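You operate a simulated robot arm through the tools that you are given. There is no shell and no other tool. Be economical: measure what you need, move in short steps, check, and stop when the job is done.

You are at the controls of a simulated robot arm. One attempt, no reset.

Task
Stand the blue herb pot beside the blue packet. It goes on the side that lies toward x -0.7, y +0.7 (a direction in the base frame), with about 3 cm between them.

Only the result counts: the job must be done as asked and must still hold three seconds after the hand-in. Knocking over, shifting, dropping, spilling or breaking anything else fails it.

Robot
A 6-joint arm with a two-finger parallel gripper, fixed in place. Base frame: the origin is at the foot of the arm, x ahead of it, y to its left, z up; the work surface is at about z = 0. Readings come in m, rad, newtons and seconds.
With the tool pointing down near the work surface it reaches from about 0.14 to 0.58 m from the base axis. Its first joint turns from -1.152 to 1.152 rad. Payload 2.1 kg.
Tool frame: the origin (TCP) lies between the finger pads and is the grasp point; the fingertips stand 0.03 m ahead of it; z points along the fingers, y is the line along which they close. The gripper opens to 0.094 m. The fingers are 0.028 m wide and 0.01 m thick; the gripper's body (0.05 by 0.096 m) begins 0.055 m behind the TCP.
Orientation is that of the tool frame in the base frame, as [roll, pitch, yaw] about the fixed x, y, z axes, in that order (R = Rz(yaw) Ry(pitch) Rx(roll)). With the fingers straight down and closing along the base's y, the tool's x points along the base's -x, its y along +y and its z along -z.

Tools
- The arm moves only by the tool step_arm. Its argument "motion" is a list of rows, each a list of 7 numbers: the shift along the tool's x, y, z in units of 200 mm (1.0 is 200 mm), then the turn, a rotation vector about the tool's x, y, z in units of 45 degrees (1.0 is 45 degrees), then the finger opening in cm, from 0 to 9.4. In form: [[x, y, z, rx, ry, rz, claw], ...]. A call has 1 to 10 rows; each row is the pose to reach, as a shift and turn from the pose commanded when the call began, along the tool's axes at that moment. A call with a number of a shift or a turn outside -1 to 1 is refused whole. Rows are played at 5 a second. More than 0.05 m and 0.15 rad between two rows, or a gripper value outside its range, and nothing of the call is played. A pose out of reach is approached as far as the arm can. The call stops where the force on the tool passes 40 N (or 10 N more than at its start, if that is more) or the arm is blocked; 0.2 s more then pass. The fingers move at their own pace (about 0.072 m/s each) and stop on an object; they squeeze with about 31 N. The grip force told is the motor's: it shows also when the fingers shut on nothing. Time passes only in rows, and 0.2 s behind the last, so rows that repeat a pose let the fingers close. The reply holds the time, the measured pose of the TCP, the force on the tool along the base axes, the opening and the grip force, in the units named above and with some noise, and new pictures: "views" is both (left out), scene, wrist or none.
- Cameras (640 x 400 px; columns grow to the right, rows downward): "scene" is fixed at [0.059, -0.371, 0.4881]; the picture's right is [0.83, -0.56, 0.00], its down [-0.32, -0.47, -0.82] and it looks along [0.46, 0.68, -0.57] (base axes); focal length 335 px, centre (320, 200). "wrist" rides on the gripper at [-0.037, 0, -0.058] in the tool frame; the picture's right is [0.00, -1.00, 0.00], its down [0.97, 0.00, -0.24] and it looks along [0.24, 0.00, 0.97] (tool axes); focal length 218 px, centre (320, 200). There is no depth. A picture from a camera that has moved, and an enlarged one, comes with that camera's place and axes in the base frame and with its lens. The place of the scene camera against the robot may be out by one fixed shift of up to 0.012 m in any direction.
- close_up(camera, box): a new picture of the part [left, top, right, bottom] of that camera's present view, enlarged. It takes no simulated time.
- finish_job(): hands the job in; it is judged then, once.

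Go step by step. Nothing tells you positions but the pictures and the camera data: compare them with the known pose of the tool, close in by small moves and look again before you grip or let go. The budget is 90 turns and 150 pictures, counting those below and the enlarged ones. Unless the task says otherwise, let go and move clear before handing in, and close with one line.

The tools are called after "Emit:" by a JSON object that holds its "fn" and its "kwargs". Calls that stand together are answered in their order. step_arm: Moves the arm, as the interface text tells. Its arguments: {"type":"object","properties":{"motion":{"type":"array","items":{"type":"array","items":{"type":"number"}}},"views":{"type":"string","enum":["both","scene","wrist","none"]}},"required":["motion"]} The other tools are called the same way: close_up (camera, box) takes an enlarged picture of a part of a camera's view; finish_job () hands the job in.

At the start:

```text
time: 0.0
position: [0.3319, -0.0141, 0.2559]
ee_rot: [3.14, 0.0, -3.141]
force: [0.0, -0.8, -0.3]
grip_width: 0.0941
grasp_force: 0.0
```

scene: 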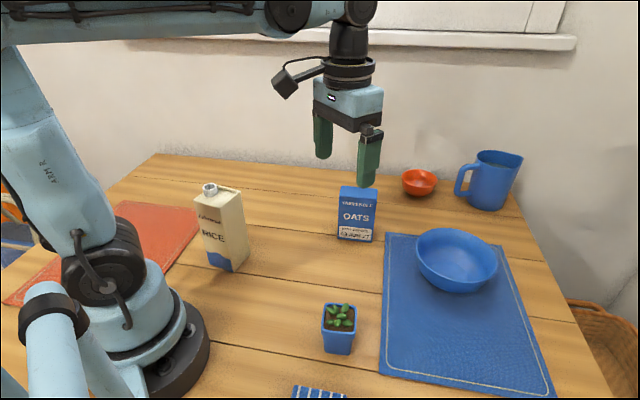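
wrist: 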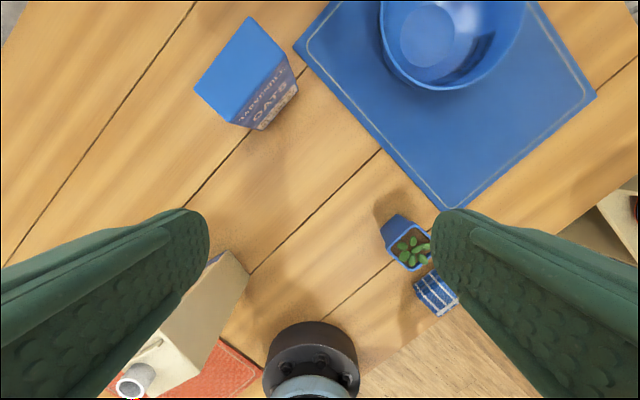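

The pot looks to be near (0.25, -0.13) and the oats packet near (0.44, 0.05). I'll enlarge both views to measure them.

Emit:
{"fn": "close_up", "kwargs": {"camera": "wrist", "box": [160, 0, 320, 150]}}

Emit:
{"fn": "close_up", "kwargs": {"camera": "wrist", "box": [350, 180, 480, 330]}}

Emit:
{"fn": "close_up", "kwargs": {"camera": "scene", "box": [260, 170, 420, 400]}}

```text
2.67 times, centred on (240, 75) of wrist
camera zoom: at [0.3695, -0.0134, 0.3128], right [0.0, -1.0, 0.0], down [-0.97, 0.0, 0.24], along [-0.24, 0.0, -0.97], focal length 582 px, centre (533, 533)
```

zoom: 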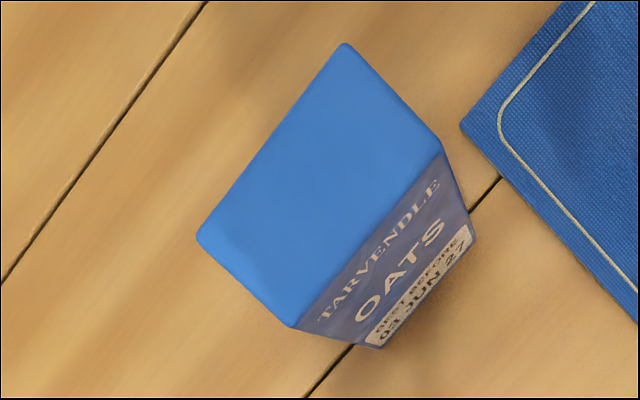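

```text
2.67 times, centred on (415, 255) of wrist
camera zoom: at [0.3695, -0.0134, 0.3128], right [0.0, -1.0, 0.0], down [-0.97, 0.0, 0.24], along [-0.24, 0.0, -0.97], focal length 582 px, centre (67, 53)
```

zoom: 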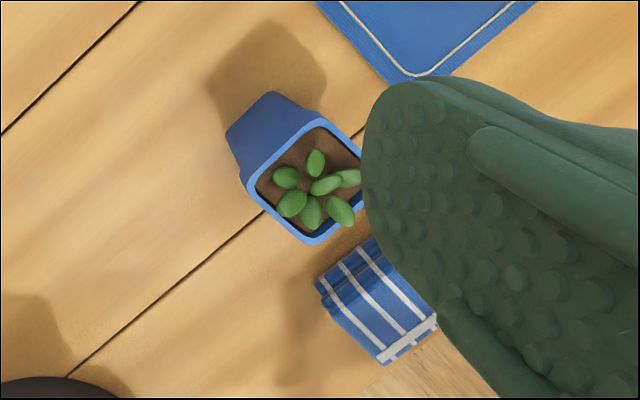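

```text
1.74 times, centred on (340, 285) of scene
camera zoom: at [0.059, -0.371, 0.4881], right [0.83, -0.56, 0.0], down [-0.32, -0.47, -0.82], along [0.46, 0.68, -0.57], focal length 582 px, centre (285, 52)
```

zoom: 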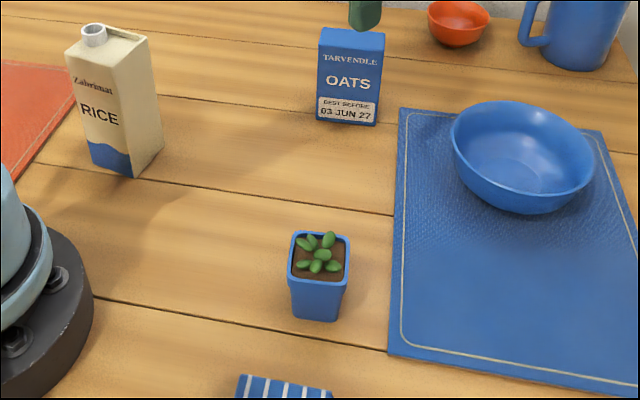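

The oats box is about 0.107 m tall, with its centre near (0.430, 0.055). Its end face toward (-0.7, +0.7) is centred near (0.404, 0.081). The pot is about 4.5 cm square, turned 45°, at (0.2455, -0.1295). I'll turn the hand so the fingers close along (0.7, 0.7) with the wrist camera facing away from the packet, and move over the pot.

Emit:
{"fn": "step_arm", "kwargs": {"motion": [[0.07, -0.1, 0, 0, 0, -0.17, 9.4], [0.14, -0.19, 0, 0, 0, -0.34, 9.4], [0.21, -0.29, 0, 0, 0, -0.51, 9.4], [0.29, -0.385, 0, 0, 0, -0.68, 9.4], [0.36, -0.48, 0, 0, 0, -0.85, 9.4], [0.43, -0.577, 0, 0, 0, -1, 9.4]], "views": "none"}}

Emit:
{"fn": "step_arm", "kwargs": {"motion": [[0, 0, 0, 0, 0, -0.17, 9.4], [0, 0, 0, 0, 0, -0.34, 9.4], [0, 0, 0, 0, 0, -0.51, 9.4], [0, 0, 0, 0, 0, -0.68, 9.4], [0, 0, 0, 0, 0, -0.85, 9.4], [0, 0, 0, 0, 0, -1, 9.4]], "views": "none"}}

Emit:
{"fn": "step_arm", "kwargs": {"motion": [[0, 0, 0, 0, 0, -0.17, 9.4], [0, 0, 0, 0, 0, -0.34, 9.4], [0, 0, 0, 0, 0, -0.51, 9.4], [0, 0, 0, 0, 0, -0.68, 9.4], [0, 0, 0, 0, 0, -0.85, 9.4], [0, 0, 0, 0, 0, -1, 9.4], [0, 0, 0, 0, 0, -1, 9.4]], "views": "both"}}

```text
time: 1.4
position: [0.2444, -0.129, 0.2535]
ee_rot: [-3.141, 0.001, -2.354]
force: [0.5, 0.4, 0.3]
grip_width: 0.0938
grasp_force: 0.0
```

```text
time: 2.8
position: [0.245, -0.1292, 0.2544]
ee_rot: [3.141, 0.001, -1.566]
force: [0.4, 0.9, -0.4]
grip_width: 0.0941
grasp_force: 0.0
```

```text
time: 4.4
position: [0.2462, -0.1289, 0.2549]
ee_rot: [3.141, 0.001, -0.783]
force: [0.6, -0.4, 0.1]
grip_width: 0.0938
grasp_force: 0.1
camera wrist: at [0.2203, -0.1028, 0.3129], right [0.71, 0.71, 0.0], down [0.69, -0.69, 0.24], along [0.17, -0.17, -0.97], focal length 218 px, centre (320, 200)
```

scene: 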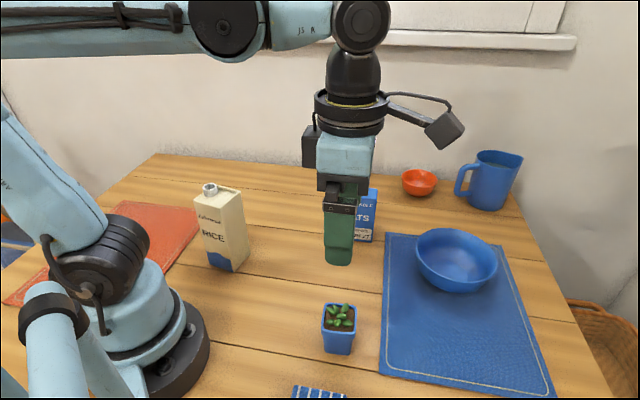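
wrist: 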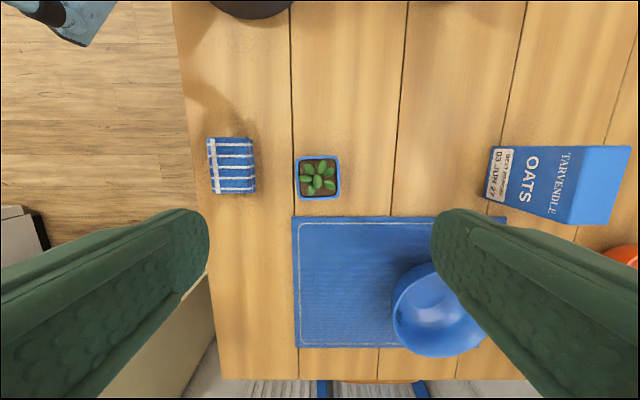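

The hand is over the pot with the camera facing away from where the packet will be, and it is within 3 mm of centre. Next I'll descend around the pot.

Emit:
{"fn": "step_arm", "kwargs": {"motion": [[-0.005, 0.012, 0.2, 0, 0, 0, 9.4], [-0.005, 0.012, 0.4, 0, 0, 0, 9.4], [-0.005, 0.012, 0.6, 0, 0, 0, 9.4], [-0.005, 0.012, 0.7, 0, 0, 0, 9.4], [-0.005, 0.012, 0.7, 0, 0, 0, 9.4]], "views": "both"}}

```text
time: 5.6
position: [0.2446, -0.1312, 0.1152]
ee_rot: [3.141, 0.0, -0.786]
force: [0.1, -0.4, 0.9]
grip_width: 0.0941
grasp_force: 0.0
camera wrist: at [0.2186, -0.1044, 0.173], right [0.71, 0.71, 0.0], down [0.69, -0.69, 0.24], along [0.17, -0.17, -0.97], focal length 218 px, centre (320, 200)
```

scene: 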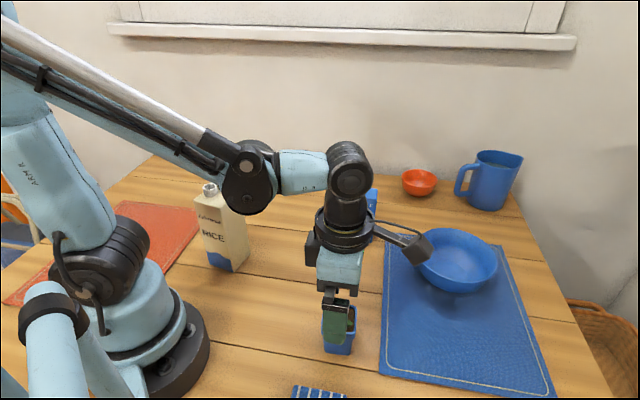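
wrist: 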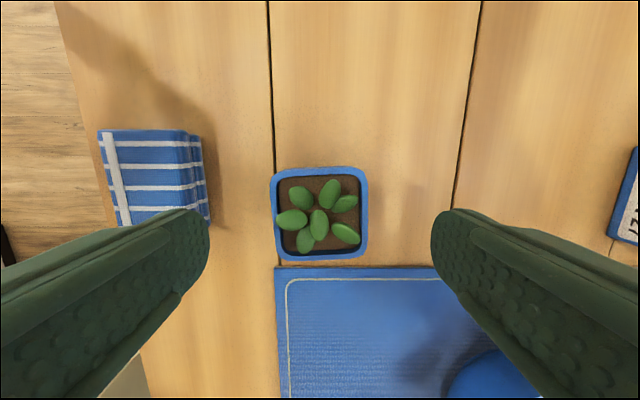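

The pot is well centred between the fingers. I'll correct by 3 mm, go down to about z 0.045 and close.

Emit:
{"fn": "step_arm", "kwargs": {"motion": [[-0.015, -0.003, 0.1, 0, 0, 0, 8.2], [-0.015, -0.003, 0.2, 0, 0, 0, 8.2], [-0.015, -0.003, 0.3, 0, 0, 0, 8.2], [-0.015, -0.003, 0.35, 0, 0, 0, 8.2], [-0.015, -0.003, 0.35, 0, 0, 0, 8.2]], "views": "both"}}

```text
time: 6.8
position: [0.2414, -0.1274, 0.0437]
ee_rot: [3.141, 0.0, -0.785]
force: [0.3, -0.3, -0.3]
grip_width: 0.0818
grasp_force: 0.1
camera wrist: at [0.2167, -0.1015, 0.1028], right [0.71, 0.71, 0.0], down [0.69, -0.69, 0.24], along [0.17, -0.17, -0.97], focal length 218 px, centre (320, 200)
```

scene: 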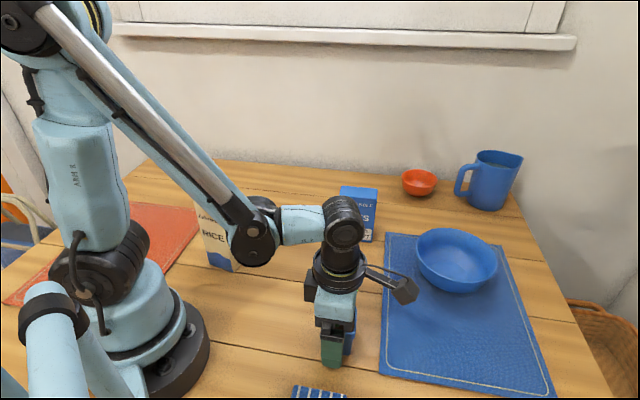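
wrist: 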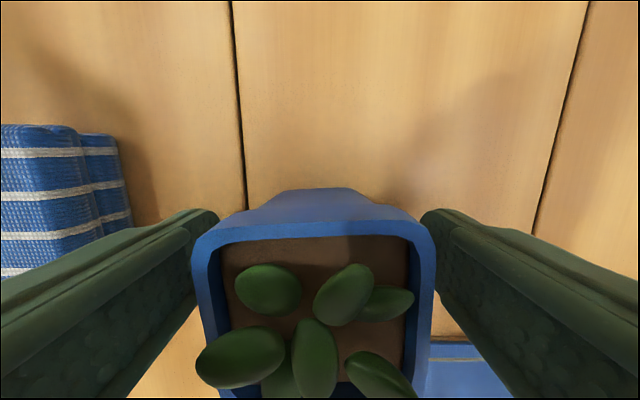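

The fingers straddle the pot evenly. I'll raise the grasp by about 1 cm so the hanging box on the wrist clears the packet later, then close.

Emit:
{"fn": "step_arm", "kwargs": {"motion": [[0, 0, -0.055, 0, 0, 0, 8.2], [0, 0, -0.055, 0, 0, 0, 6], [0, 0, -0.055, 0, 0, 0, 3], [0, 0, -0.055, 0, 0, 0, 3], [0, 0, -0.055, 0, 0, 0, 3], [0, 0, -0.055, 0, 0, 0, 3]], "views": "both"}}

```text
time: 8.2
position: [0.2425, -0.1277, 0.0563]
ee_rot: [-3.141, -0.002, -0.786]
force: [0.5, -0.8, 3.2]
grip_width: 0.0556
grasp_force: 31.1
camera wrist: at [0.2162, -0.1013, 0.114], right [0.71, 0.71, 0.0], down [0.69, -0.69, 0.24], along [0.17, -0.17, -0.97], focal length 218 px, centre (320, 200)
```

scene: 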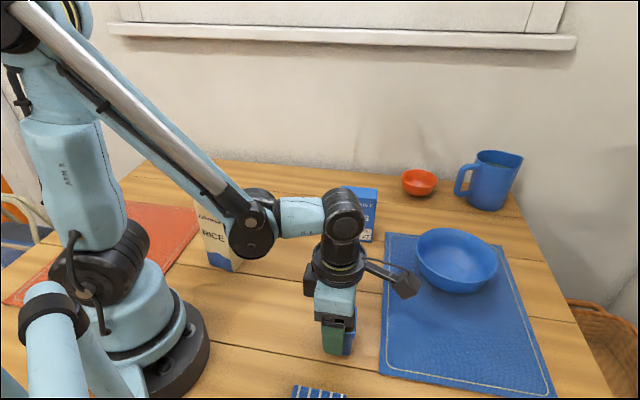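
wrist: 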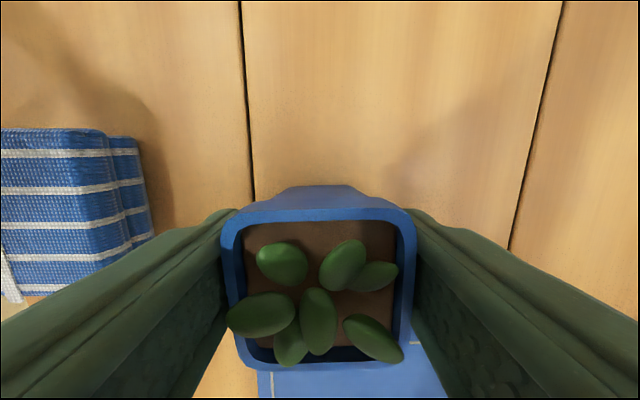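

The pot is gripped, with a rim about 5.6 cm wide. I'll lift straight up and check the hold.

Emit:
{"fn": "step_arm", "kwargs": {"motion": [[0, 0, -0.1, 0, 0, 0, 3], [0, 0, -0.25, 0, 0, 0, 3], [0, 0, -0.45, 0, 0, 0, 3], [0, 0, -0.6, 0, 0, 0, 3], [0, 0, -0.6, 0, 0, 0, 3]], "views": "both"}}

```text
time: 9.4
position: [0.2414, -0.1288, 0.1763]
ee_rot: [-3.141, 0.0, -0.785]
force: [-0.2, 0.1, -2.5]
grip_width: 0.0552
grasp_force: 31.5
camera wrist: at [0.2164, -0.1017, 0.2348], right [0.71, 0.71, 0.0], down [0.69, -0.69, 0.24], along [0.17, -0.17, -0.97], focal length 218 px, centre (320, 200)
```

scene: 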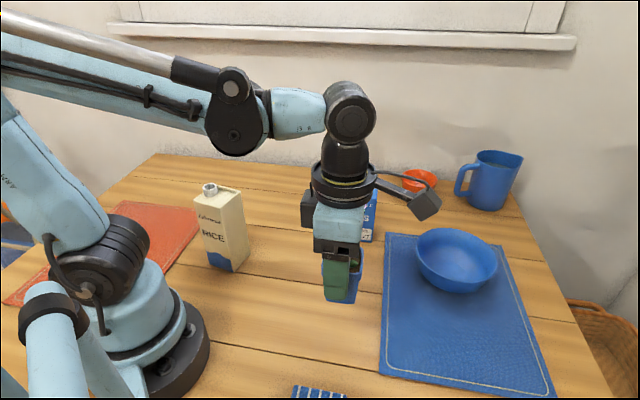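
wrist: 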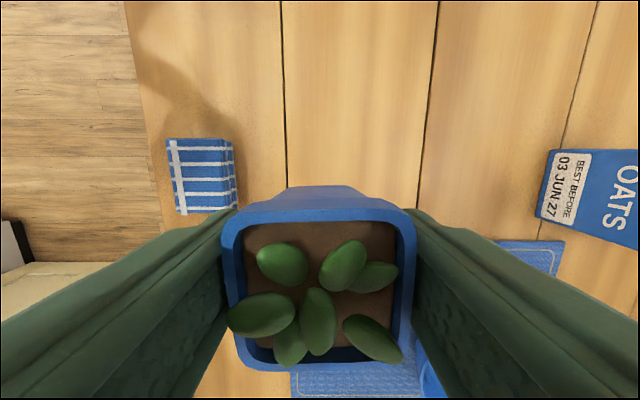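

The pot is lifted and hanging level. The TCP target is about (0.360, 0.125), so I'll carry the pot across at height and then look again.

Emit:
{"fn": "step_arm", "kwargs": {"motion": [[-0.055, -0.15, 0, 0, 0, 0, 3], [-0.11, -0.3, 0, 0, 0, 0, 3], [-0.165, -0.45, 0, 0, 0, 0, 3], [-0.22, -0.6, 0, 0, 0, 0, 3], [-0.275, -0.75, 0, 0, 0, 0, 3], [-0.33, -0.9, 0, 0, 0, 0, 3], [-0.33, -0.9, 0, 0, 0, 0, 3]], "views": "none"}}

Emit:
{"fn": "step_arm", "kwargs": {"motion": [[-0.05, -0.14, 0, 0, 0, 0, 3], [-0.1, -0.28, 0, 0, 0, 0, 3], [-0.148, -0.416, 0, 0, 0, 0, 3], [-0.148, -0.416, 0, 0, 0, 0, 3]], "views": "both"}}

```text
time: 11.0
position: [0.3231, 0.046, 0.1761]
ee_rot: [3.141, 0.0, -0.786]
force: [-0.5, 0.5, -2.2]
grip_width: 0.0552
grasp_force: 31.1
```

```text
time: 12.0
position: [0.3597, 0.1276, 0.176]
ee_rot: [-3.141, 0.0, -0.786]
force: [0.4, -0.3, -3.0]
grip_width: 0.0551
grasp_force: 31.3
camera wrist: at [0.335, 0.1537, 0.2346], right [0.71, 0.71, 0.0], down [0.69, -0.69, 0.24], along [0.17, -0.17, -0.97], focal length 218 px, centre (320, 200)
```

scene: 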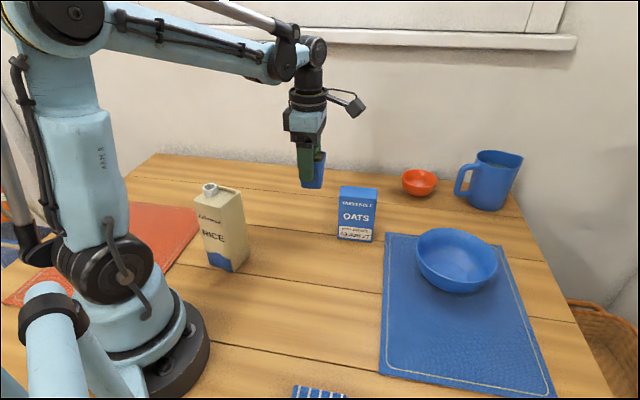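
wrist: 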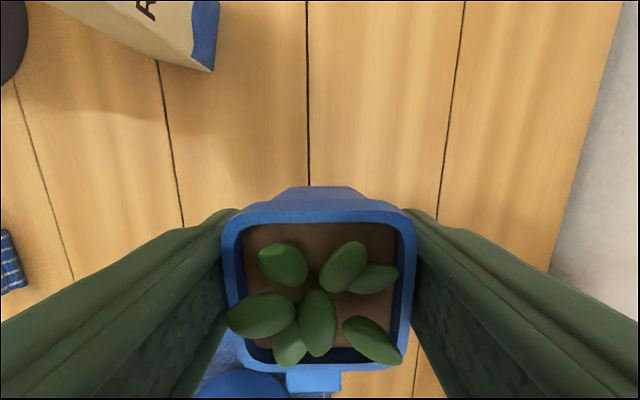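

The wrist view confirms the geometry: the packet's far end is 0.137 m ahead of the TCP, which gives a gap of about 3.2 cm. I'll descend partway with a 3 mm sideways trim and check the clearance.

Emit:
{"fn": "step_arm", "kwargs": {"motion": [[0, 0.012, 0.12, 0, 0, 0, 3], [0, 0.012, 0.24, 0, 0, 0, 3], [0, 0.012, 0.36, 0, 0, 0, 3], [0, 0.012, 0.45, 0, 0, 0, 3], [0, 0.012, 0.45, 0, 0, 0, 3]], "views": "both"}}

Emit:
{"fn": "close_up", "kwargs": {"camera": "scene", "box": [250, 90, 410, 260]}}

```text
time: 13.2
position: [0.3586, 0.1237, 0.0842]
ee_rot: [-3.14, 0.001, -0.786]
force: [0.8, 0.1, -2.2]
grip_width: 0.0553
grasp_force: 31.1
camera wrist: at [0.3333, 0.1508, 0.1434], right [0.71, 0.71, 0.0], down [0.69, -0.69, 0.24], along [0.17, -0.17, -0.97], focal length 218 px, centre (320, 200)
```

scene: 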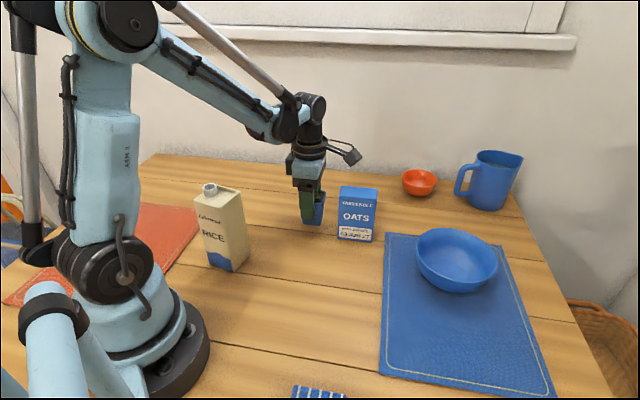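
wrist: 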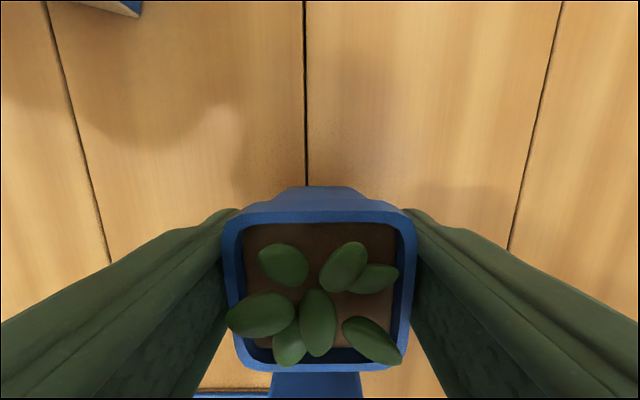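

```text
2.35 times, centred on (330, 175) of scene
camera zoom: at [0.059, -0.371, 0.4881], right [0.83, -0.56, 0.0], down [-0.32, -0.47, -0.82], along [0.46, 0.68, -0.57], focal length 787 px, centre (296, 259)
```

zoom: 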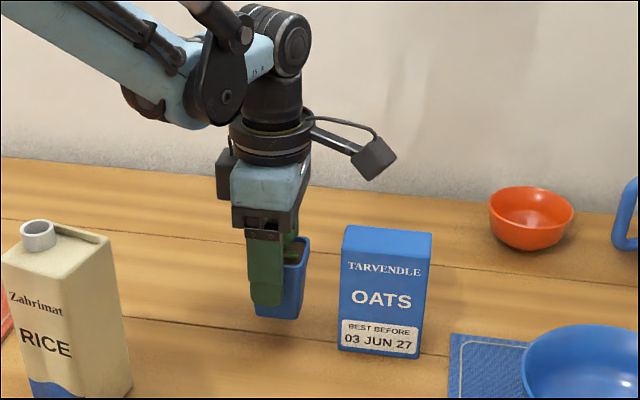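

The gap reads about 3 cm and the hanging box will clear the packet top by roughly 2 cm. I'll lower the pot slowly to the table.

Emit:
{"fn": "step_arm", "kwargs": {"motion": [[0, 0, 0.04, 0, 0, 0, 3], [0, 0, 0.08, 0, 0, 0, 3], [0, 0, 0.11, 0, 0, 0, 3], [0, 0, 0.125, 0, 0, 0, 3], [0, 0, 0.132, 0, 0, 0, 3], [0, 0, 0.132, 0, 0, 0, 3]], "views": "scene"}}

Emit:
{"fn": "close_up", "kwargs": {"camera": "scene", "box": [250, 110, 410, 260]}}

```text
time: 14.6
position: [0.3571, 0.124, 0.0583]
ee_rot: [-3.141, 0.001, -0.786]
force: [0.1, 0.3, -2.5]
grip_width: 0.0552
grasp_force: 30.6
```

scene: 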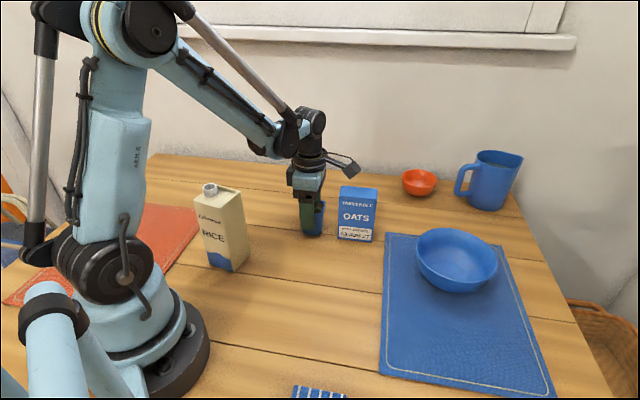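

```text
2.67 times, centred on (330, 185) of scene
camera zoom: at [0.059, -0.371, 0.4881], right [0.83, -0.56, 0.0], down [-0.32, -0.47, -0.82], along [0.46, 0.68, -0.57], focal length 892 px, centre (293, 240)
```

zoom: 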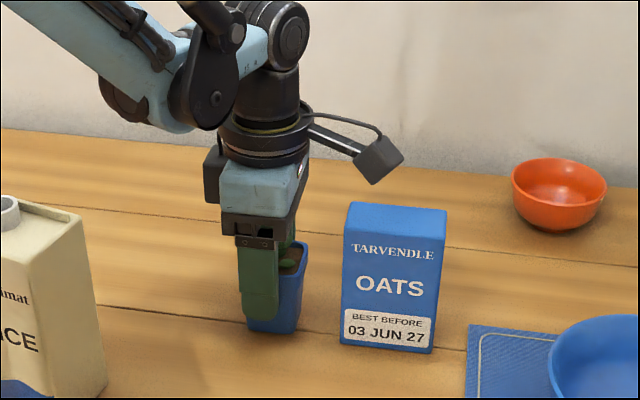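

The pot isn't touching yet, since the force is still its weight. I'll lower another 1 to 2 mm.

Emit:
{"fn": "step_arm", "kwargs": {"motion": [[0, 0, 0.005, 0, 0, 0, 3], [0, 0, 0.01, 0, 0, 0, 3], [0, 0, 0.01, 0, 0, 0, 3]], "views": "none"}}

```text
time: 15.4
position: [0.3587, 0.1243, 0.0573]
ee_rot: [3.14, 0.001, -0.784]
force: [0.3, -0.3, -2.4]
grip_width: 0.055
grasp_force: 30.7
```

Emit:
{"fn": "step_arm", "kwargs": {"motion": [[0, 0, 0.004, 0, 0, 0, 3], [0, 0, 0.008, 0, 0, 0, 3], [0, 0, 0.008, 0, 0, 0, 3]], "views": "none"}}

```text
time: 16.2
position: [0.3586, 0.1243, 0.056]
ee_rot: [-3.14, -0.001, -0.786]
force: [0.0, -0.1, -2.8]
grip_width: 0.055
grasp_force: 31.0
```

There's still no contact, so I'll keep going in small steps.

Emit:
{"fn": "step_arm", "kwargs": {"motion": [[0, 0, 0.004, 0, 0, 0, 3], [0, 0, 0.008, 0, 0, 0, 3], [0, 0, 0.008, 0, 0, 0, 3]], "views": "none"}}

```text
time: 17.0
position: [0.3586, 0.1246, 0.0538]
ee_rot: [-3.141, 0.001, -0.786]
force: [-2.9, -0.5, 30.6]
grip_width: 0.0554
grasp_force: 31.5
```

The pot is firmly on the table. I'll ease off about 1 mm and open the fingers.

Emit:
{"fn": "step_arm", "kwargs": {"motion": [[0, 0, -0.006, 0, 0, 0, 3], [0, 0, -0.006, 0, 0, 0, 3], [0, 0, -0.006, 0, 0, 0, 6.2], [0, 0, -0.006, 0, 0, 0, 7.5], [0, 0, -0.006, 0, 0, 0, 8.5], [0, 0, -0.006, 0, 0, 0, 8.5]], "views": "both"}}

```text
time: 18.4
position: [0.36, 0.1245, 0.055]
ee_rot: [3.14, -0.002, -0.785]
force: [0.1, 0.0, -0.7]
grip_width: 0.085
grasp_force: 0.1
camera wrist: at [0.3334, 0.1512, 0.1135], right [0.71, 0.71, 0.0], down [0.69, -0.69, 0.24], along [0.17, -0.17, -0.97], focal length 218 px, centre (320, 200)
```

scene: 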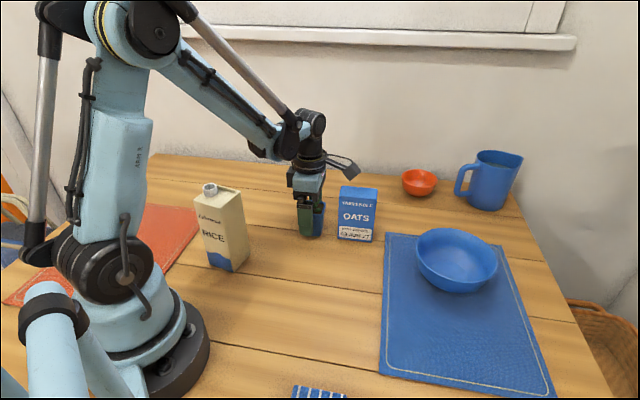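
wrist: 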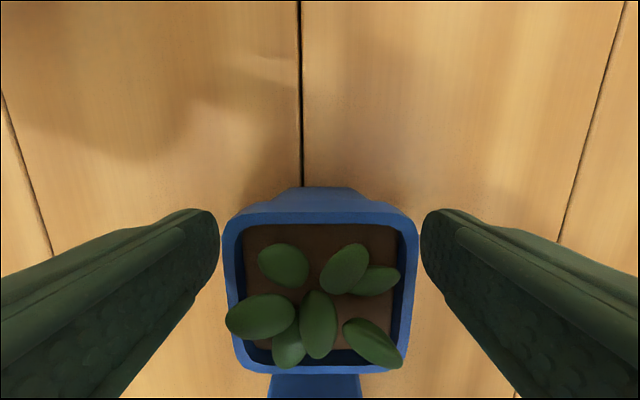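

The pot is released and standing. I'll rise straight up and check the result.

Emit:
{"fn": "step_arm", "kwargs": {"motion": [[0, 0, -0.1, 0, 0, 0, 8.5], [0, 0, -0.25, 0, 0, 0, 8.5], [0, 0, -0.45, 0, 0, 0, 8.5], [0, 0, -0.65, 0, 0, 0, 8.5], [-0.1, 0, -0.8, 0, 0, 0, 8.5], [-0.2, 0, -0.9, 0, 0, 0, 8.5], [-0.2, 0, -0.9, 0, 0, 0, 8.5]], "views": "both"}}

Emit:
{"fn": "close_up", "kwargs": {"camera": "scene", "box": [250, 150, 410, 260]}}

Emit:
{"fn": "close_up", "kwargs": {"camera": "wrist", "box": [220, 160, 420, 360]}}

```text
time: 20.0
position: [0.3298, 0.1512, 0.2355]
ee_rot: [-3.14, 0.001, -0.786]
force: [0.1, -0.2, 0.2]
grip_width: 0.0849
grasp_force: 0.1
camera wrist: at [0.3048, 0.1786, 0.2933], right [0.71, 0.71, 0.0], down [0.69, -0.69, 0.24], along [0.17, -0.17, -0.97], focal length 218 px, centre (320, 200)
```

scene: 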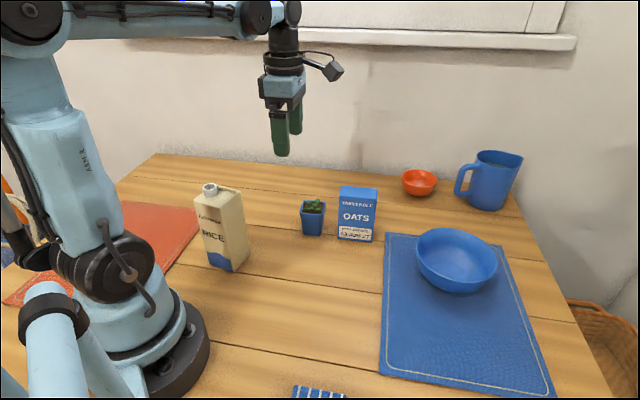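
wrist: 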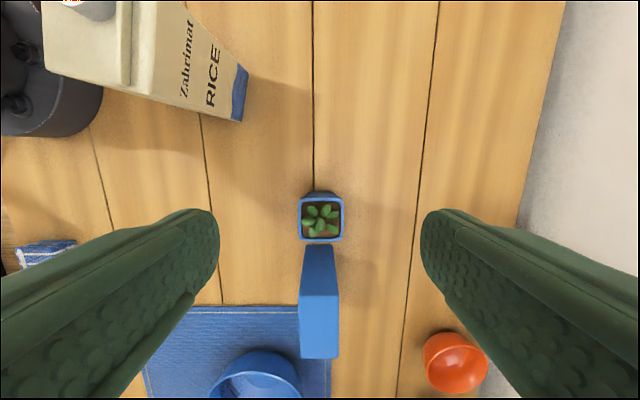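

```text
3.64 times, centred on (330, 205) of scene
camera zoom: at [0.059, -0.371, 0.4881], right [0.83, -0.56, 0.0], down [-0.32, -0.47, -0.82], along [0.46, 0.68, -0.57], focal length 1217 px, centre (284, 182)
```

zoom: 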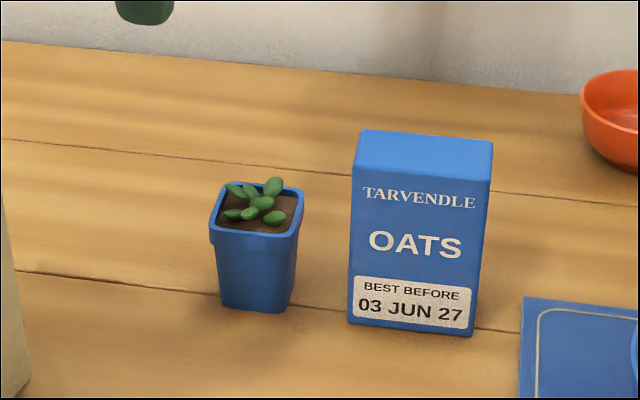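

```text
2.00 times, centred on (320, 260) of wrist
camera zoom: at [0.3048, 0.1786, 0.2933], right [0.71, 0.71, 0.0], down [0.69, -0.69, 0.24], along [0.17, -0.17, -0.97], focal length 436 px, centre (320, 80)
```

zoom: 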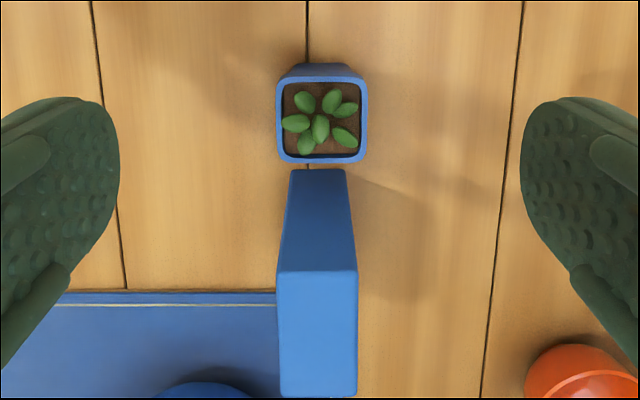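

The pot stands upright beside the packet with a gap of about 3 cm, on the right side and in line. Nothing else has moved and the hand is clear, so I'm handing in.

Emit:
{"fn": "finish_job", "kwargs": {}}

```text
The job is handed in.
```

The blue herb pot is standing upright on the (-0.7, +0.7) side of the blue oats packet, with about 3 cm between them by the final pictures; nothing else moved, and the job is handed in.
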